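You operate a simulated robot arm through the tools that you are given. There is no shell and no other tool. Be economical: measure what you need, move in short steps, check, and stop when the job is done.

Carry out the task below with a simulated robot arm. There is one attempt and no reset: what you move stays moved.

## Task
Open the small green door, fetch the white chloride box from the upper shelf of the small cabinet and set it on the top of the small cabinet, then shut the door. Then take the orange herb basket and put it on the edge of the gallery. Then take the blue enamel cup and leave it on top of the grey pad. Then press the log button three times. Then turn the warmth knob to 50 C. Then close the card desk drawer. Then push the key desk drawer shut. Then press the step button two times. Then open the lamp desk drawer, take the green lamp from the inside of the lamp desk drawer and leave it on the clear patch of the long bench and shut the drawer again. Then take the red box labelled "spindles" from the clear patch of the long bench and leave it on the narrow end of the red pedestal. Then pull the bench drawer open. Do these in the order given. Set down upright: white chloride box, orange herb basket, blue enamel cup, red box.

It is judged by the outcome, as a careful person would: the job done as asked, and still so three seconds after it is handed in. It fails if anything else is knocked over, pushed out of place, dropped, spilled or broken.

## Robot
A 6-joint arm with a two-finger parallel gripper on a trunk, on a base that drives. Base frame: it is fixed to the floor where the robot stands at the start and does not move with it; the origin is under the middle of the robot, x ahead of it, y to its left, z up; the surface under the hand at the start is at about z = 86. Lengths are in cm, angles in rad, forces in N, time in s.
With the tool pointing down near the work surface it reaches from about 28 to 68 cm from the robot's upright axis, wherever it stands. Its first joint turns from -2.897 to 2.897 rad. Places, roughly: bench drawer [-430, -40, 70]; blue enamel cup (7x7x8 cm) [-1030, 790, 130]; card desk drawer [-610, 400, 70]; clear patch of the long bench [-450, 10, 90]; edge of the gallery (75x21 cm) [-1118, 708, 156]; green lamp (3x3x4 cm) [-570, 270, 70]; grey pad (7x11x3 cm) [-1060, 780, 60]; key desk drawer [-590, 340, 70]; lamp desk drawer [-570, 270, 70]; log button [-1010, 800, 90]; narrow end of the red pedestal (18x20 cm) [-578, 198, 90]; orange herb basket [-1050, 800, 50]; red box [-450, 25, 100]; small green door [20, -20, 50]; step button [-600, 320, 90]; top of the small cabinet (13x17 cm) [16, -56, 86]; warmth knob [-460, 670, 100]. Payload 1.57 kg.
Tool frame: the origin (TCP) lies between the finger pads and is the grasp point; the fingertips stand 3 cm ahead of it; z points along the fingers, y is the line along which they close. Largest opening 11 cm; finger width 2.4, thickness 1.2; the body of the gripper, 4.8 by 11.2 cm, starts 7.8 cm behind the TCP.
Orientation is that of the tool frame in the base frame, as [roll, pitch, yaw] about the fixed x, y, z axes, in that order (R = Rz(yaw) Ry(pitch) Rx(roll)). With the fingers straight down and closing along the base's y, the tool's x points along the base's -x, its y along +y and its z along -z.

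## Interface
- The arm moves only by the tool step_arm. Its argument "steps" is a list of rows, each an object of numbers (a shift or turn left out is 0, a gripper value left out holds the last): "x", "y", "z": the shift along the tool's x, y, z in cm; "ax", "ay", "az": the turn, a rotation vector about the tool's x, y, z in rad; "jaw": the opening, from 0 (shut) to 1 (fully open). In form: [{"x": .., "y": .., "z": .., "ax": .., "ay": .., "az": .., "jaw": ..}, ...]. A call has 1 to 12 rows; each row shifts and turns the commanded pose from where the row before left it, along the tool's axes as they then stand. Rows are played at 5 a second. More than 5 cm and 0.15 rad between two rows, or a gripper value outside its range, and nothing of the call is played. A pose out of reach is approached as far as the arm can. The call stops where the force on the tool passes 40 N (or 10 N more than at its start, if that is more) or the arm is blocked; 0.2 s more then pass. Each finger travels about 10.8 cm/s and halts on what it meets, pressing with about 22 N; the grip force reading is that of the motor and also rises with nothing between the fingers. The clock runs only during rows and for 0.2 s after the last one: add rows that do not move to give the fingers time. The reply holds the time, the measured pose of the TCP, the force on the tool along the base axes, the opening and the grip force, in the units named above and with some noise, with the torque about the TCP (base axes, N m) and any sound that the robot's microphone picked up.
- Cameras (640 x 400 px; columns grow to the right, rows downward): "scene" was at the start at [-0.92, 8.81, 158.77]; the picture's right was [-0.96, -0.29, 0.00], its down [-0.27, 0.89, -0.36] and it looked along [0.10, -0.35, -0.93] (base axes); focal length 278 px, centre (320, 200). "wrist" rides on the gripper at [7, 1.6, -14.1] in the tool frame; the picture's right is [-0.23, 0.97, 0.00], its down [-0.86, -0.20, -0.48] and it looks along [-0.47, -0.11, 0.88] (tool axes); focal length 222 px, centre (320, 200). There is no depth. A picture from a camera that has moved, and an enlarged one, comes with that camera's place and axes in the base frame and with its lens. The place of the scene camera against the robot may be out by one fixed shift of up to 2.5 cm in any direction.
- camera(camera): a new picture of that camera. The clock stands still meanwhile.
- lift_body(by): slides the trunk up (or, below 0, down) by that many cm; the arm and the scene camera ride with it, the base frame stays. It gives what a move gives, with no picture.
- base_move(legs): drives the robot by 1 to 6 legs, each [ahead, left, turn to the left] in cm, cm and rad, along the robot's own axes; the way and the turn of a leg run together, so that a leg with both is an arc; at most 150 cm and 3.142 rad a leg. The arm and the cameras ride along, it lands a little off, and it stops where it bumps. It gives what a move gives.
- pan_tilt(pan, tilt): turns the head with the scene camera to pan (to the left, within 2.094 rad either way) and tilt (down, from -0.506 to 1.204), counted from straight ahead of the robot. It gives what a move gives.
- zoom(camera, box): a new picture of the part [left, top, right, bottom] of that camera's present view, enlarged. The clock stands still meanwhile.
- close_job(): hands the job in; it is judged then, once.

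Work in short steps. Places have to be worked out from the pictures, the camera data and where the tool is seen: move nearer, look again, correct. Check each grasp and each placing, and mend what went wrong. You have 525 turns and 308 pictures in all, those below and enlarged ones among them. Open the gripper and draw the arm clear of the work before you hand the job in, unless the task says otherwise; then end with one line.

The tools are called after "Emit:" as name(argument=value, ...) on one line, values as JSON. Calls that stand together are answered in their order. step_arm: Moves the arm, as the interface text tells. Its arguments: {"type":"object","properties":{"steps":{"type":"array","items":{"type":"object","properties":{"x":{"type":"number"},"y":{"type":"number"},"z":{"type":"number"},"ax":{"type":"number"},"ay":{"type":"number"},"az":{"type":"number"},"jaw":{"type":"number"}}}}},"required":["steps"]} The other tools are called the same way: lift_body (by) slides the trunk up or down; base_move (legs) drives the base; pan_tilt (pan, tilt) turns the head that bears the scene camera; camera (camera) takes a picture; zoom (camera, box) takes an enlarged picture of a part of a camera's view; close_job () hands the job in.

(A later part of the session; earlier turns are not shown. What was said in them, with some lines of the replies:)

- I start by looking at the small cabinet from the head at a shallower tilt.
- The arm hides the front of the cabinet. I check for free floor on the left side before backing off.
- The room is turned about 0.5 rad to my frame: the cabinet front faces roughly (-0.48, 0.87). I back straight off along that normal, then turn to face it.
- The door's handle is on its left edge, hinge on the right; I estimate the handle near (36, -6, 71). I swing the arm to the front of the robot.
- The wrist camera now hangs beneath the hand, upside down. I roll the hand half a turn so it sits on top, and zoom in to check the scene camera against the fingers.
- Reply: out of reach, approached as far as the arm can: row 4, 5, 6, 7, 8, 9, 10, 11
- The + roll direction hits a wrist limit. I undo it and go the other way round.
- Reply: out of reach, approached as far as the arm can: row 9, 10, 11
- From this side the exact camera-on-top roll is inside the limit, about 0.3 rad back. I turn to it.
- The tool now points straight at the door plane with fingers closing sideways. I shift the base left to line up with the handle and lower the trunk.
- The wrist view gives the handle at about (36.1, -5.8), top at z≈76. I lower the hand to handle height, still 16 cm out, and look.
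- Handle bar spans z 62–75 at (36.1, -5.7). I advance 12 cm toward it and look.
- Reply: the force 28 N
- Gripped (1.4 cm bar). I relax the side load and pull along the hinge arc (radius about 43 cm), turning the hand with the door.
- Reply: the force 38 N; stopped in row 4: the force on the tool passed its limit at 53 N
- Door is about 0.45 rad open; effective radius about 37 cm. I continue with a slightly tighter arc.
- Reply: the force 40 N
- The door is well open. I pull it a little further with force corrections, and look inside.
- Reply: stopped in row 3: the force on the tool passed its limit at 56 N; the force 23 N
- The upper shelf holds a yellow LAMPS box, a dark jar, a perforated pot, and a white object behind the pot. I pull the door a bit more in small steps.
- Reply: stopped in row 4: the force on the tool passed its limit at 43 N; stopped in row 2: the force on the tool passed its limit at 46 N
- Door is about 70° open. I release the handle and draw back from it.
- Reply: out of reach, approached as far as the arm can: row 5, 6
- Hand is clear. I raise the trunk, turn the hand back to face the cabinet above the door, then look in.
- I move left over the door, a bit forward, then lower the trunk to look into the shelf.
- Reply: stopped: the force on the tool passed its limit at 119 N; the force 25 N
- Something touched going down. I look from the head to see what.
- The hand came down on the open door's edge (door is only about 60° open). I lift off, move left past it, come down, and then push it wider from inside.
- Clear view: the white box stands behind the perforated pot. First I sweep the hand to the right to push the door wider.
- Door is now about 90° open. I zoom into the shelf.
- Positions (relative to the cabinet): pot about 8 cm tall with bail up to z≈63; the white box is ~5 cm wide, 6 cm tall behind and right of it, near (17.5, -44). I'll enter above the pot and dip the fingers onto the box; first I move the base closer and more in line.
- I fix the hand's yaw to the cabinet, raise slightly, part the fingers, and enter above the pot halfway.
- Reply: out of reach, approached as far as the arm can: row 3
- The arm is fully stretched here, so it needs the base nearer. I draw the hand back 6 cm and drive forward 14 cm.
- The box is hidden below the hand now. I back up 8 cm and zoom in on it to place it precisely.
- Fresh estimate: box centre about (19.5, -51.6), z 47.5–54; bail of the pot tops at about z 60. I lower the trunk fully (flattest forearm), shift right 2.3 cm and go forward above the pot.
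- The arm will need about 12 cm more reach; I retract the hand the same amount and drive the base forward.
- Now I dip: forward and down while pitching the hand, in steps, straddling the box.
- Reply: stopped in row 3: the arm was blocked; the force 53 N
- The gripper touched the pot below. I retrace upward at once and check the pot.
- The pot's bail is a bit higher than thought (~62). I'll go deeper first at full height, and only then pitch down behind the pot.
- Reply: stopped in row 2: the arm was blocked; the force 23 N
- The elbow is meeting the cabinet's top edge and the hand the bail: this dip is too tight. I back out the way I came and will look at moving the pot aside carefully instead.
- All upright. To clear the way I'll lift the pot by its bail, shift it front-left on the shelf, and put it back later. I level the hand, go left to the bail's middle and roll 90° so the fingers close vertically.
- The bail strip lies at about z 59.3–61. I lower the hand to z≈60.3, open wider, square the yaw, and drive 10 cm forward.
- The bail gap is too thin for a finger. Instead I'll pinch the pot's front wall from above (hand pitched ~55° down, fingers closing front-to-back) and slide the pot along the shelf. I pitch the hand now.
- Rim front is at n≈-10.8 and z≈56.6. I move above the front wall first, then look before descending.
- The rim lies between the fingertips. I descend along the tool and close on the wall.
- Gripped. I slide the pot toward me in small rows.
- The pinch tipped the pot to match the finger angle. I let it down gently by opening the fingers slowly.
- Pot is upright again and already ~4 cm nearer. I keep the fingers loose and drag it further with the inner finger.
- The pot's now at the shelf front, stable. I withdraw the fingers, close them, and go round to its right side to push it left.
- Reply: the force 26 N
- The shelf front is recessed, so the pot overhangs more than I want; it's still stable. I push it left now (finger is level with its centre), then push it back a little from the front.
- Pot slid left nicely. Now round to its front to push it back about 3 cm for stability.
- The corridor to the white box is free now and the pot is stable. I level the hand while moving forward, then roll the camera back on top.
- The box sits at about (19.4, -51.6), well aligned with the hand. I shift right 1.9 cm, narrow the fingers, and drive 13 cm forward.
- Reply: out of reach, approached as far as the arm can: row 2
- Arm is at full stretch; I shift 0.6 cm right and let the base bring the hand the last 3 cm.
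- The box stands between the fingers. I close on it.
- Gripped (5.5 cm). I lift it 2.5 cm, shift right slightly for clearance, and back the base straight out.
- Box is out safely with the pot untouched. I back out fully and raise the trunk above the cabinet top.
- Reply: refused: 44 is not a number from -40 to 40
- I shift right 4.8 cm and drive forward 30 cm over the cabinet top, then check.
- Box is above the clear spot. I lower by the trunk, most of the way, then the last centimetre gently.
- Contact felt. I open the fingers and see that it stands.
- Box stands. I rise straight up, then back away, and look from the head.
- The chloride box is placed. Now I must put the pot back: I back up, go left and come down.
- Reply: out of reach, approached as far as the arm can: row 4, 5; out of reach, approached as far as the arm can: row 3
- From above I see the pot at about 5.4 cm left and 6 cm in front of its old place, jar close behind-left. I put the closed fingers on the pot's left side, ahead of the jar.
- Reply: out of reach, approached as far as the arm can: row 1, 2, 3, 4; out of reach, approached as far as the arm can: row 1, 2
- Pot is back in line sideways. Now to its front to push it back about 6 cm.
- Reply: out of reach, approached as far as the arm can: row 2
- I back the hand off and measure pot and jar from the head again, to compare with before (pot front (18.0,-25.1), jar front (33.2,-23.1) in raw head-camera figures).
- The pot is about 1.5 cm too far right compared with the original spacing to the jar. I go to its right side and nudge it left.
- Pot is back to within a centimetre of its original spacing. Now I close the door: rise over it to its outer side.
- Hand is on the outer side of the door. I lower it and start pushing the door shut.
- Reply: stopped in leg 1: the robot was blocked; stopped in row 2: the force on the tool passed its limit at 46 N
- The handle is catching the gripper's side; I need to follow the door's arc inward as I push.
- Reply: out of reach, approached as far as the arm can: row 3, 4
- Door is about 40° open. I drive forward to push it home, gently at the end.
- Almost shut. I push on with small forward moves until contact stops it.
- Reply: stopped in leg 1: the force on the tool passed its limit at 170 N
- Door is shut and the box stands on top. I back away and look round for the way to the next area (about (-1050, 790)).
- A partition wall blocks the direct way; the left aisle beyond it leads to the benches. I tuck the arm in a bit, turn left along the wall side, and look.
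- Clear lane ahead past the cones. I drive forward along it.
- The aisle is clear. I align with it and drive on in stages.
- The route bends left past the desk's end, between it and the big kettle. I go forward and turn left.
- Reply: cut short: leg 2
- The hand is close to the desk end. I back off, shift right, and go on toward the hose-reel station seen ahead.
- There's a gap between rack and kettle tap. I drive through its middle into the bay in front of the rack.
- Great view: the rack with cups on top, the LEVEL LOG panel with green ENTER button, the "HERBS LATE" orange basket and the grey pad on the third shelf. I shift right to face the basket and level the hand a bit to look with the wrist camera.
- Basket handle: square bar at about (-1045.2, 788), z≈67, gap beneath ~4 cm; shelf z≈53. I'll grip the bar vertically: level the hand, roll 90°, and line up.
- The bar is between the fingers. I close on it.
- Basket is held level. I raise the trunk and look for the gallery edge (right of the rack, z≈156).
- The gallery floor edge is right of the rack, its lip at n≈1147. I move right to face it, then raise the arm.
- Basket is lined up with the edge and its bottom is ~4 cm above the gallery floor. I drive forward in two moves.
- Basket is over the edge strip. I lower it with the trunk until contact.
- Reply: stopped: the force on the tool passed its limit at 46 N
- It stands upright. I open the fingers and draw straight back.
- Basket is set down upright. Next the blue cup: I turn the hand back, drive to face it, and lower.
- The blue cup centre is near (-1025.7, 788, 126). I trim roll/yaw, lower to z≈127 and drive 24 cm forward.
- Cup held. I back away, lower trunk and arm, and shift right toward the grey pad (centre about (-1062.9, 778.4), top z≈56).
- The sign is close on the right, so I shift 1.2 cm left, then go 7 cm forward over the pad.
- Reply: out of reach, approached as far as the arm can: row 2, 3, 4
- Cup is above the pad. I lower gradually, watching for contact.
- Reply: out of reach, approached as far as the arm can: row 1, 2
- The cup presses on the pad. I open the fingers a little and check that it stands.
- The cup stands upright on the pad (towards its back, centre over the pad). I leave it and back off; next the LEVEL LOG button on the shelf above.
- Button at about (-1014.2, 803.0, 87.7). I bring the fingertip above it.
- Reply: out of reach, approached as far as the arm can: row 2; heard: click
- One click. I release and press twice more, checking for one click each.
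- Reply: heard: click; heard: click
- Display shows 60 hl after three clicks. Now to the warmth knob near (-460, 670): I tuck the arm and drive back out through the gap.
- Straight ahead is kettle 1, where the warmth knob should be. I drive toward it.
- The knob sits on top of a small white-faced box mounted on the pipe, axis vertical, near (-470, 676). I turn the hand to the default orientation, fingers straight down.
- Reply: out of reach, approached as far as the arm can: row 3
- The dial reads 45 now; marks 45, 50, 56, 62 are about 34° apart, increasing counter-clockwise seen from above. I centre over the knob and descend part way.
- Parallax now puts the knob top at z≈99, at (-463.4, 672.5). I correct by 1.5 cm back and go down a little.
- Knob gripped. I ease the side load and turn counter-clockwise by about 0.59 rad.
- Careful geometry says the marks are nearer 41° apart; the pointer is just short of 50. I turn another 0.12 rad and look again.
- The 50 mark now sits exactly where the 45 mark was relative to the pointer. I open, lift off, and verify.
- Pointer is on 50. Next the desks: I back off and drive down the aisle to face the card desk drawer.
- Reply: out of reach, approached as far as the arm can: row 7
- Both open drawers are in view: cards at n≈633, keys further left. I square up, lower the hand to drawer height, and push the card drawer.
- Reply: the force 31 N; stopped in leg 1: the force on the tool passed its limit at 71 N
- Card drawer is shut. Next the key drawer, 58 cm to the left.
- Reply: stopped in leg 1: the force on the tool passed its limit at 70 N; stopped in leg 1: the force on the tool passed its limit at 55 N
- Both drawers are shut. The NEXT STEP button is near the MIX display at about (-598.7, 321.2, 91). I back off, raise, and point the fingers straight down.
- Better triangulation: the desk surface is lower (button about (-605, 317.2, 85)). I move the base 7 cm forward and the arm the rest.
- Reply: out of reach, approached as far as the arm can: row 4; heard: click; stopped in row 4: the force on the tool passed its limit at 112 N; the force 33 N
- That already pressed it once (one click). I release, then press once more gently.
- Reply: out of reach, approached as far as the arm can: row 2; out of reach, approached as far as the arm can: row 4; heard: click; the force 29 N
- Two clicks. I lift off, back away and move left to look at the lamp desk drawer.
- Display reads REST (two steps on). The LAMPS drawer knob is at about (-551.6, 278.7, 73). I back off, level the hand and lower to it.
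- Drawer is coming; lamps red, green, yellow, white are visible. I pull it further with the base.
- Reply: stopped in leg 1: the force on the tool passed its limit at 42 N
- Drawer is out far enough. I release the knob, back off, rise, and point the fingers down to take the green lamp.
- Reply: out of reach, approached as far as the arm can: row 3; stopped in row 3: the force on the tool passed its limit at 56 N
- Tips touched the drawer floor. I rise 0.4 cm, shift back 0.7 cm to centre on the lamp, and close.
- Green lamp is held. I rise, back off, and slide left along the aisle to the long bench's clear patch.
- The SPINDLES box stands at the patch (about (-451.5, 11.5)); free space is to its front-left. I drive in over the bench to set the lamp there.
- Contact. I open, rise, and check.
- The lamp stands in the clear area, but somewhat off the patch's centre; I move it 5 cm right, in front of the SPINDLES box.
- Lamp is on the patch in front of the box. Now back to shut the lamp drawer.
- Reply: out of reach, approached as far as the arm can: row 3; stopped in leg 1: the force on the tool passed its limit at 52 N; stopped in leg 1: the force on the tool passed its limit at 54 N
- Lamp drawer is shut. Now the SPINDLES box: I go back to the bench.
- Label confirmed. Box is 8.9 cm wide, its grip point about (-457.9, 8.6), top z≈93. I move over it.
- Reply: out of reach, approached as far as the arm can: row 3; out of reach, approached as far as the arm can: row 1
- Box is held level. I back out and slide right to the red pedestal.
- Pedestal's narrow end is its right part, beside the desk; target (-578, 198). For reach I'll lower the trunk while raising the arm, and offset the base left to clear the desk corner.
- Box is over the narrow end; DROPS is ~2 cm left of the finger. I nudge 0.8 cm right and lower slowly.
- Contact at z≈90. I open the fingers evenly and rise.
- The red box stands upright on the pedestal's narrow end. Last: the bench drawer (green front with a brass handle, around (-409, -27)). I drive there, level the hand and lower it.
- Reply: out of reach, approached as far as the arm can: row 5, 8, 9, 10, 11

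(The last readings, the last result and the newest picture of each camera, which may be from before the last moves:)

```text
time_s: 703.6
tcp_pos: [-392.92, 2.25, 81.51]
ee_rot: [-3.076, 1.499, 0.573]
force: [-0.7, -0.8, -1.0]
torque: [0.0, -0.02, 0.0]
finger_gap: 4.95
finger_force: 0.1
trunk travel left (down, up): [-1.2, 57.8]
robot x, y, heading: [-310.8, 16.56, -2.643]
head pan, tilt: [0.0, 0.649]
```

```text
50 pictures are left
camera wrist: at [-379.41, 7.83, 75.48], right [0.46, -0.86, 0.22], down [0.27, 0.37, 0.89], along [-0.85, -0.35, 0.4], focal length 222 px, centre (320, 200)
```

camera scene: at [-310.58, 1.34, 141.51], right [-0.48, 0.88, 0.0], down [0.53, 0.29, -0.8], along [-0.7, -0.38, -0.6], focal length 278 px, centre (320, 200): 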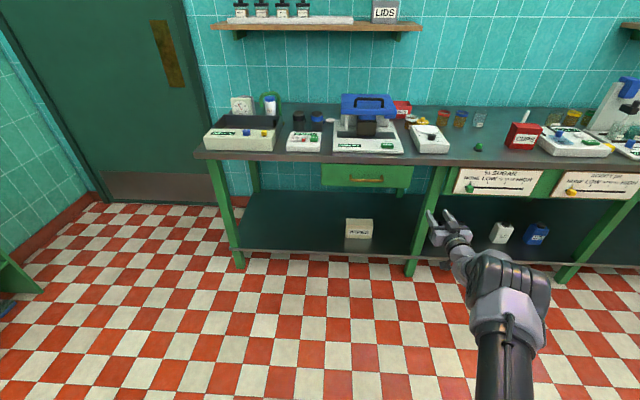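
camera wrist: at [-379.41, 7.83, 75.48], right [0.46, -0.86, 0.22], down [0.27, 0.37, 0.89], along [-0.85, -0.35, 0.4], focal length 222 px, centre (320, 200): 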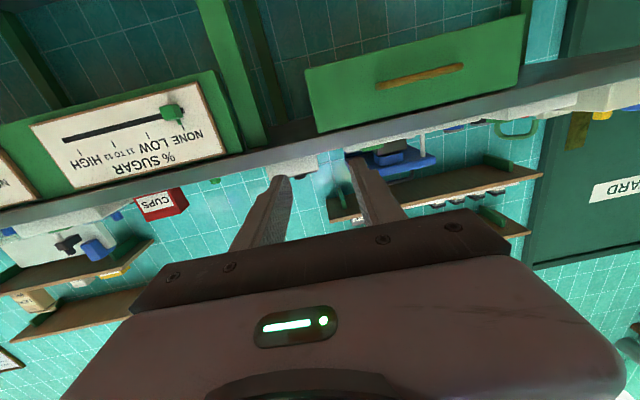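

Handle at about (-409.2, -27.1, 75.5). I back a little, roll the hand 90° so the fingers close vertically, shift left and down.

Emit:
base_move(legs=[[-12, 0, 0], [0, 18, 0]])

Emit:
step_arm(steps=[{"az": 0.15}, {"az": 0.15}, {"az": 0.15}, {"az": 0.15}, {"az": 0.15}, {"az": 0.15}, {"az": 0.15}, {"az": 0.15}, {"az": 0.15}, {"az": 0.15}, {"az": 0.07}])

Emit:
step_arm(steps=[{"y": -3}, {"y": -3}])

Emit:
camera(camera="wrist")

```text
time_s: 705.9
tcp_pos: [-373.74, -7.36, 81.48]
ee_rot: [-3.076, 1.501, 0.57]
force: [0.2, -1.2, 0.2]
torque: [0.02, -0.03, 0.0]
finger_gap: 4.96
finger_force: 0.1
trunk travel left (down, up): [-1.2, 57.8]
robot x, y, heading: [-291.68, 6.41, -2.647]
head pan, tilt: [0.0, 0.649]
```

```text
time_s: 708.3
tcp_pos: [-373.83, -7.44, 81.6]
ee_rot: [1.639, 0.003, -1.067]
force: [0.2, -0.6, -0.4]
torque: [0.05, 0.0, 0.0]
finger_gap: 4.96
finger_force: 0.1
trunk travel left (down, up): [-1.2, 57.8]
robot x, y, heading: [-291.64, 6.77, -2.654]
head pan, tilt: [0.0, 0.649]
```

```text
time_s: 708.9
tcp_pos: [-373.43, -7.11, 75.49]
ee_rot: [1.64, 0.006, -1.068]
force: [0.5, -1.3, 0.4]
torque: [-0.02, -0.02, 0.0]
finger_gap: 4.95
finger_force: 0.1
trunk travel left (down, up): [-1.2, 57.8]
robot x, y, heading: [-291.7, 6.49, -2.651]
head pan, tilt: [0.0, 0.649]
```

```text
49 pictures are left
camera wrist: at [-358.02, -6.47, 77.95], right [-0.17, 0.16, 0.97], down [0.02, 0.99, -0.16], along [-0.99, -0.01, -0.17], focal length 222 px, centre (320, 200)
```

wrist: 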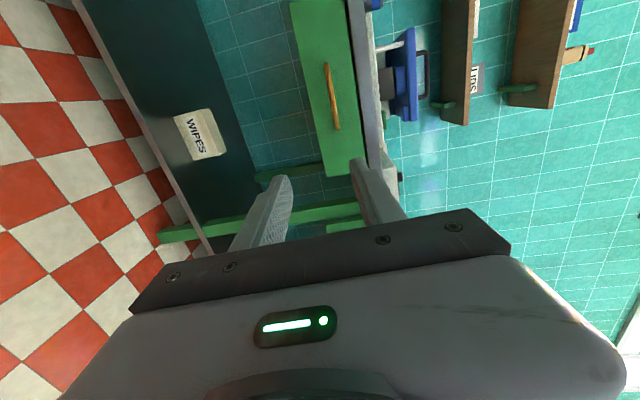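

Triangulation puts the handle at (-413.8, -32.5, 75.4). I drive up to it.

Emit:
base_move(legs=[[0, 3, 0], [34, 0, 0]])

Emit:
camera(camera="wrist")

```text
time_s: 711.6
tcp_pos: [-401.46, -25.99, 75.41]
ee_rot: [1.641, 0.007, -1.065]
force: [0.3, 0.0, 0.6]
torque: [-0.02, 0.0, 0.02]
finger_gap: 4.97
finger_force: 0.0
trunk travel left (down, up): [-1.2, 57.8]
robot x, y, heading: [-319.63, -12.0, -2.644]
head pan, tilt: [0.0, 0.649]
```

```text
48 pictures are left
camera wrist: at [-385.92, -25.34, 77.95], right [-0.17, 0.16, 0.97], down [0.01, 0.99, -0.16], along [-0.99, -0.01, -0.17], focal length 222 px, centre (320, 200)
```

wrist: 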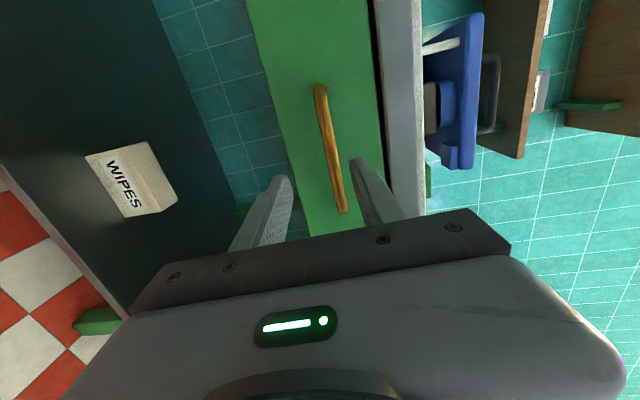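

Emit:
step_arm(steps=[{"z": 3, "y": 0.6}, {"z": 3, "y": 0.5}, {"z": 3}])

Emit:
camera(camera="wrist")

```text
time_s: 712.4
tcp_pos: [-405.47, -28.9, 77.29]
ee_rot: [1.64, 0.005, -1.064]
force: [-0.1, 0.2, 0.7]
torque: [0.01, -0.02, 0.0]
finger_gap: 4.99
finger_force: 0.1
out of reach, approached as far as the arm can: row 2, 3
trunk travel left (down, up): [-1.2, 57.8]
robot x, y, heading: [-319.64, -11.7, -2.644]
head pan, tilt: [0.0, 0.649]
```

```text
47 pictures are left
camera wrist: at [-390.0, -28.24, 79.77], right [-0.17, 0.16, 0.97], down [0.01, 0.99, -0.16], along [-0.99, -0.01, -0.17], focal length 222 px, centre (320, 200)
```

wrist: 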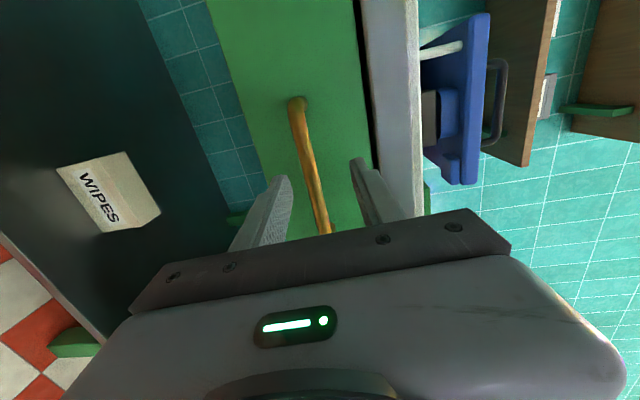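

Emit:
step_arm(steps=[{"y": -1.3, "z": -1}])

Emit:
base_move(legs=[[6, 0, 0]])

Emit:
zoom(camera="wrist", box=[220, 60, 440, 240])

```text
time_s: 712.8
tcp_pos: [-404.99, -28.18, 75.92]
ee_rot: [1.638, 0.007, -1.063]
force: [0.1, 0.2, 0.7]
torque: [-0.01, 0.01, -0.04]
finger_gap: 4.95
finger_force: 0.0
out of reach, approached as far as the arm can: row 1
trunk travel left (down, up): [-1.2, 57.8]
robot x, y, heading: [-319.9, -11.87, -2.645]
head pan, tilt: [0.0, 0.649]
```

```text
time_s: 713.9
tcp_pos: [-410.23, -31.05, 75.75]
ee_rot: [1.64, 0.005, -1.061]
force: [5.8, 1.5, 0.3]
torque: [-0.02, 0.19, 0.0]
finger_gap: 4.95
finger_force: 0.0
trunk travel left (down, up): [-1.2, 57.8]
robot x, y, heading: [-324.56, -14.68, -2.646]
head pan, tilt: [0.0, 0.649]
stopped in leg 1: the force on the tool passed its limit at 111 N (the readings are from after the stop); the commanded pose is now the measured one
```

```text
2.22 times, centred on (330, 150) of wrist
camera zoom: at [-394.7, -30.34, 78.23], right [-0.17, 0.16, 0.97], down [0.01, 0.99, -0.16], along [-0.99, -0.01, -0.17], focal length 494 px, centre (298, 311)
```

zoom: 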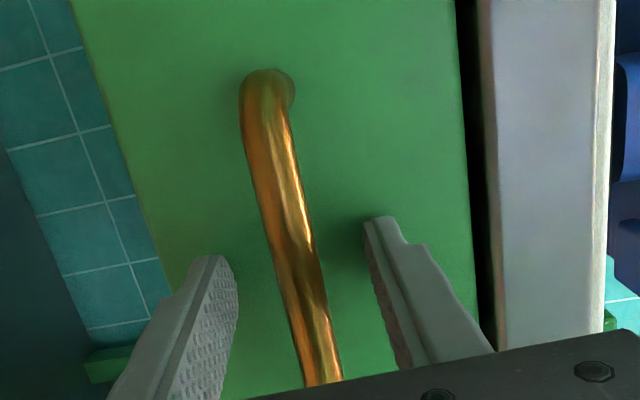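

Fingertips reached the drawer front with the bar between them. I ease back slightly, close, and pull.

Emit:
step_arm(steps=[{"z": -0.5}, {"jaw": 0.25}, {"jaw": 0.1}, {"jaw": 0}, {}])

Emit:
base_move(legs=[[-8, 0, 0]])

Emit:
base_move(legs=[[-10, 0, 0]])

Emit:
camera(camera="scene")

```text
time_s: 715.1
tcp_pos: [-410.25, -31.31, 76.11]
ee_rot: [1.636, -0.001, -1.052]
force: [0.7, -1.5, 24.9]
torque: [-0.72, -0.27, 0.01]
finger_gap: 1.39
finger_force: 30.2
out of reach, approached as far as the arm can: row 1
trunk travel left (down, up): [-1.2, 57.8]
robot x, y, heading: [-325.31, -14.87, -2.646]
head pan, tilt: [0.0, 0.649]
```

```text
time_s: 716.4
tcp_pos: [-403.18, -27.86, 76.01]
ee_rot: [1.635, 0.001, -1.043]
force: [0.9, -3.3, 5.0]
torque: [-0.66, -0.11, -0.08]
finger_gap: 1.43
finger_force: 29.8
trunk travel left (down, up): [-1.2, 57.8]
robot x, y, heading: [-318.03, -10.88, -2.637]
head pan, tilt: [0.0, 0.649]
stopped in leg 1: the force on the tool passed its limit at 42 N (the readings are from after the stop); the commanded pose is now the measured one
```

```text
time_s: 717.6
tcp_pos: [-394.16, -23.1, 76.02]
ee_rot: [1.635, 0.003, -1.045]
force: [12.5, -22.6, 10.4]
torque: [-0.53, -0.31, -0.02]
finger_gap: 1.4
finger_force: 30.4
trunk travel left (down, up): [-1.2, 57.8]
robot x, y, heading: [-309.0, -6.28, -2.64]
head pan, tilt: [0.0, 0.649]
```

```text
45 pictures are left
camera scene: at [-308.46, -21.52, 141.48], right [-0.48, 0.88, 0.0], down [0.53, 0.29, -0.8], along [-0.7, -0.38, -0.6], focal length 278 px, centre (320, 200)
```

scene: 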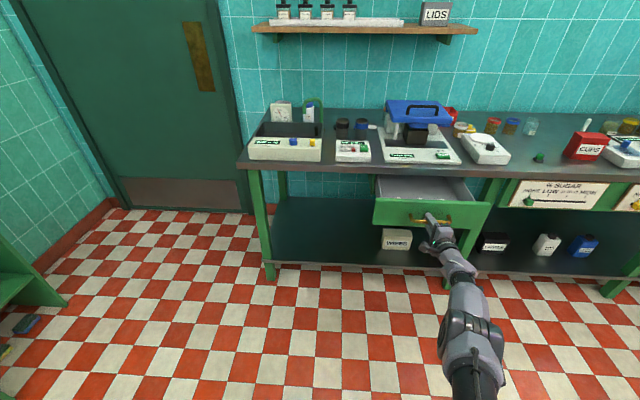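

Drawer is opening well (~18 cm). I ease the side load and pull a bit further.

Emit:
step_arm(steps=[{"x": 0.8}])

Emit:
base_move(legs=[[-7, 0, 0]])

Emit:
camera(camera="scene")

```text
time_s: 718.0
tcp_pos: [-393.99, -23.07, 75.95]
ee_rot: [1.635, -0.001, -1.051]
force: [-11.3, 21.6, 1.8]
torque: [-0.32, -0.19, 0.0]
finger_gap: 1.4
finger_force: 30.4
trunk travel left (down, up): [-1.2, 57.8]
robot x, y, heading: [-308.75, -6.45, -2.644]
head pan, tilt: [0.0, 0.649]
```

```text
time_s: 719.0
tcp_pos: [-387.61, -20.29, 76.02]
ee_rot: [1.636, 0.001, -1.043]
force: [-5.7, 15.6, 4.7]
torque: [-0.5, -0.23, 0.54]
finger_gap: 1.41
finger_force: 30.2
trunk travel left (down, up): [-1.2, 57.8]
robot x, y, heading: [-302.44, -2.34, -2.641]
head pan, tilt: [0.0, 0.649]
```

```text
44 pictures are left
camera scene: at [-302.55, -17.79, 141.52], right [-0.48, 0.88, 0.0], down [0.53, 0.29, -0.8], along [-0.7, -0.38, -0.6], focal length 278 px, centre (320, 200)
```

scene: 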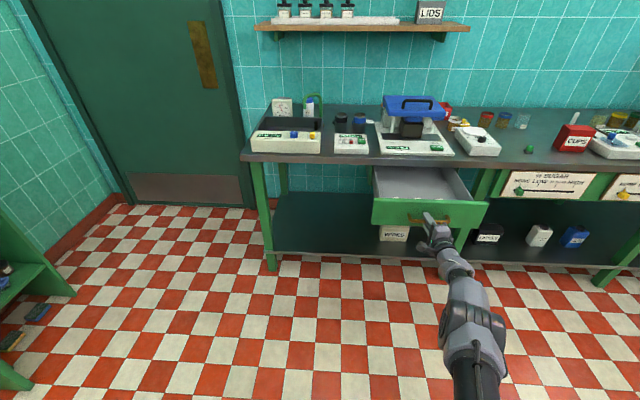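

Drawer is wide open (~25 cm). I release and draw clear.

Emit:
step_arm(steps=[{"jaw": 0.25}, {"jaw": 0.45}, {}, {"z": -3}, {"z": -4}])

Emit:
base_move(legs=[[-30, 0, 0]])

Emit:
camera(camera="scene")

```text
time_s: 720.2
tcp_pos: [-381.5, -16.64, 76.32]
ee_rot: [1.635, 0.001, -1.043]
force: [0.6, -0.2, -0.5]
torque: [-0.02, 0.03, -0.02]
finger_gap: 4.95
finger_force: 0.2
trunk travel left (down, up): [-1.2, 57.8]
robot x, y, heading: [-302.94, -2.73, -2.645]
head pan, tilt: [0.0, 0.649]
```

```text
time_s: 722.2
tcp_pos: [-355.73, -1.64, 76.3]
ee_rot: [1.636, 0.004, -1.056]
force: [1.0, -0.3, -0.1]
torque: [0.01, 0.0, -0.03]
finger_gap: 4.93
finger_force: 0.2
trunk travel left (down, up): [-1.2, 57.8]
robot x, y, heading: [-276.45, 11.0, -2.651]
head pan, tilt: [0.0, 0.649]
```

```text
43 pictures are left
camera scene: at [-276.49, -3.83, 141.5], right [-0.47, 0.88, 0.0], down [0.53, 0.28, -0.8], along [-0.7, -0.37, -0.6], focal length 278 px, centre (320, 200)
```

scene: 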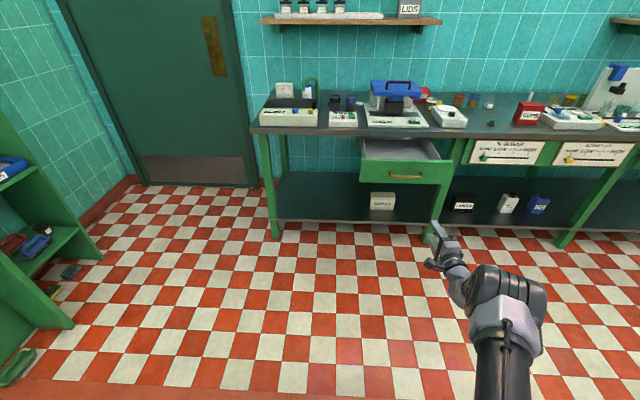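

The bench drawer stays open, the lamp stands on the patch, and the arm is clear with the gripper open. I hand the job in.

Emit:
close_job()

```text
The job is handed in.
```

All the steps were done in the order given and the job is handed in, with the arm clear and the gripper open. On the way I had to slide the perforated pot aside to reach the chloride box, and it is back within about 1 cm of where it stood. The blue cup stands on the pad but towards its back edge, and the WASH DAY sign beside it was nudged about 1 cm.
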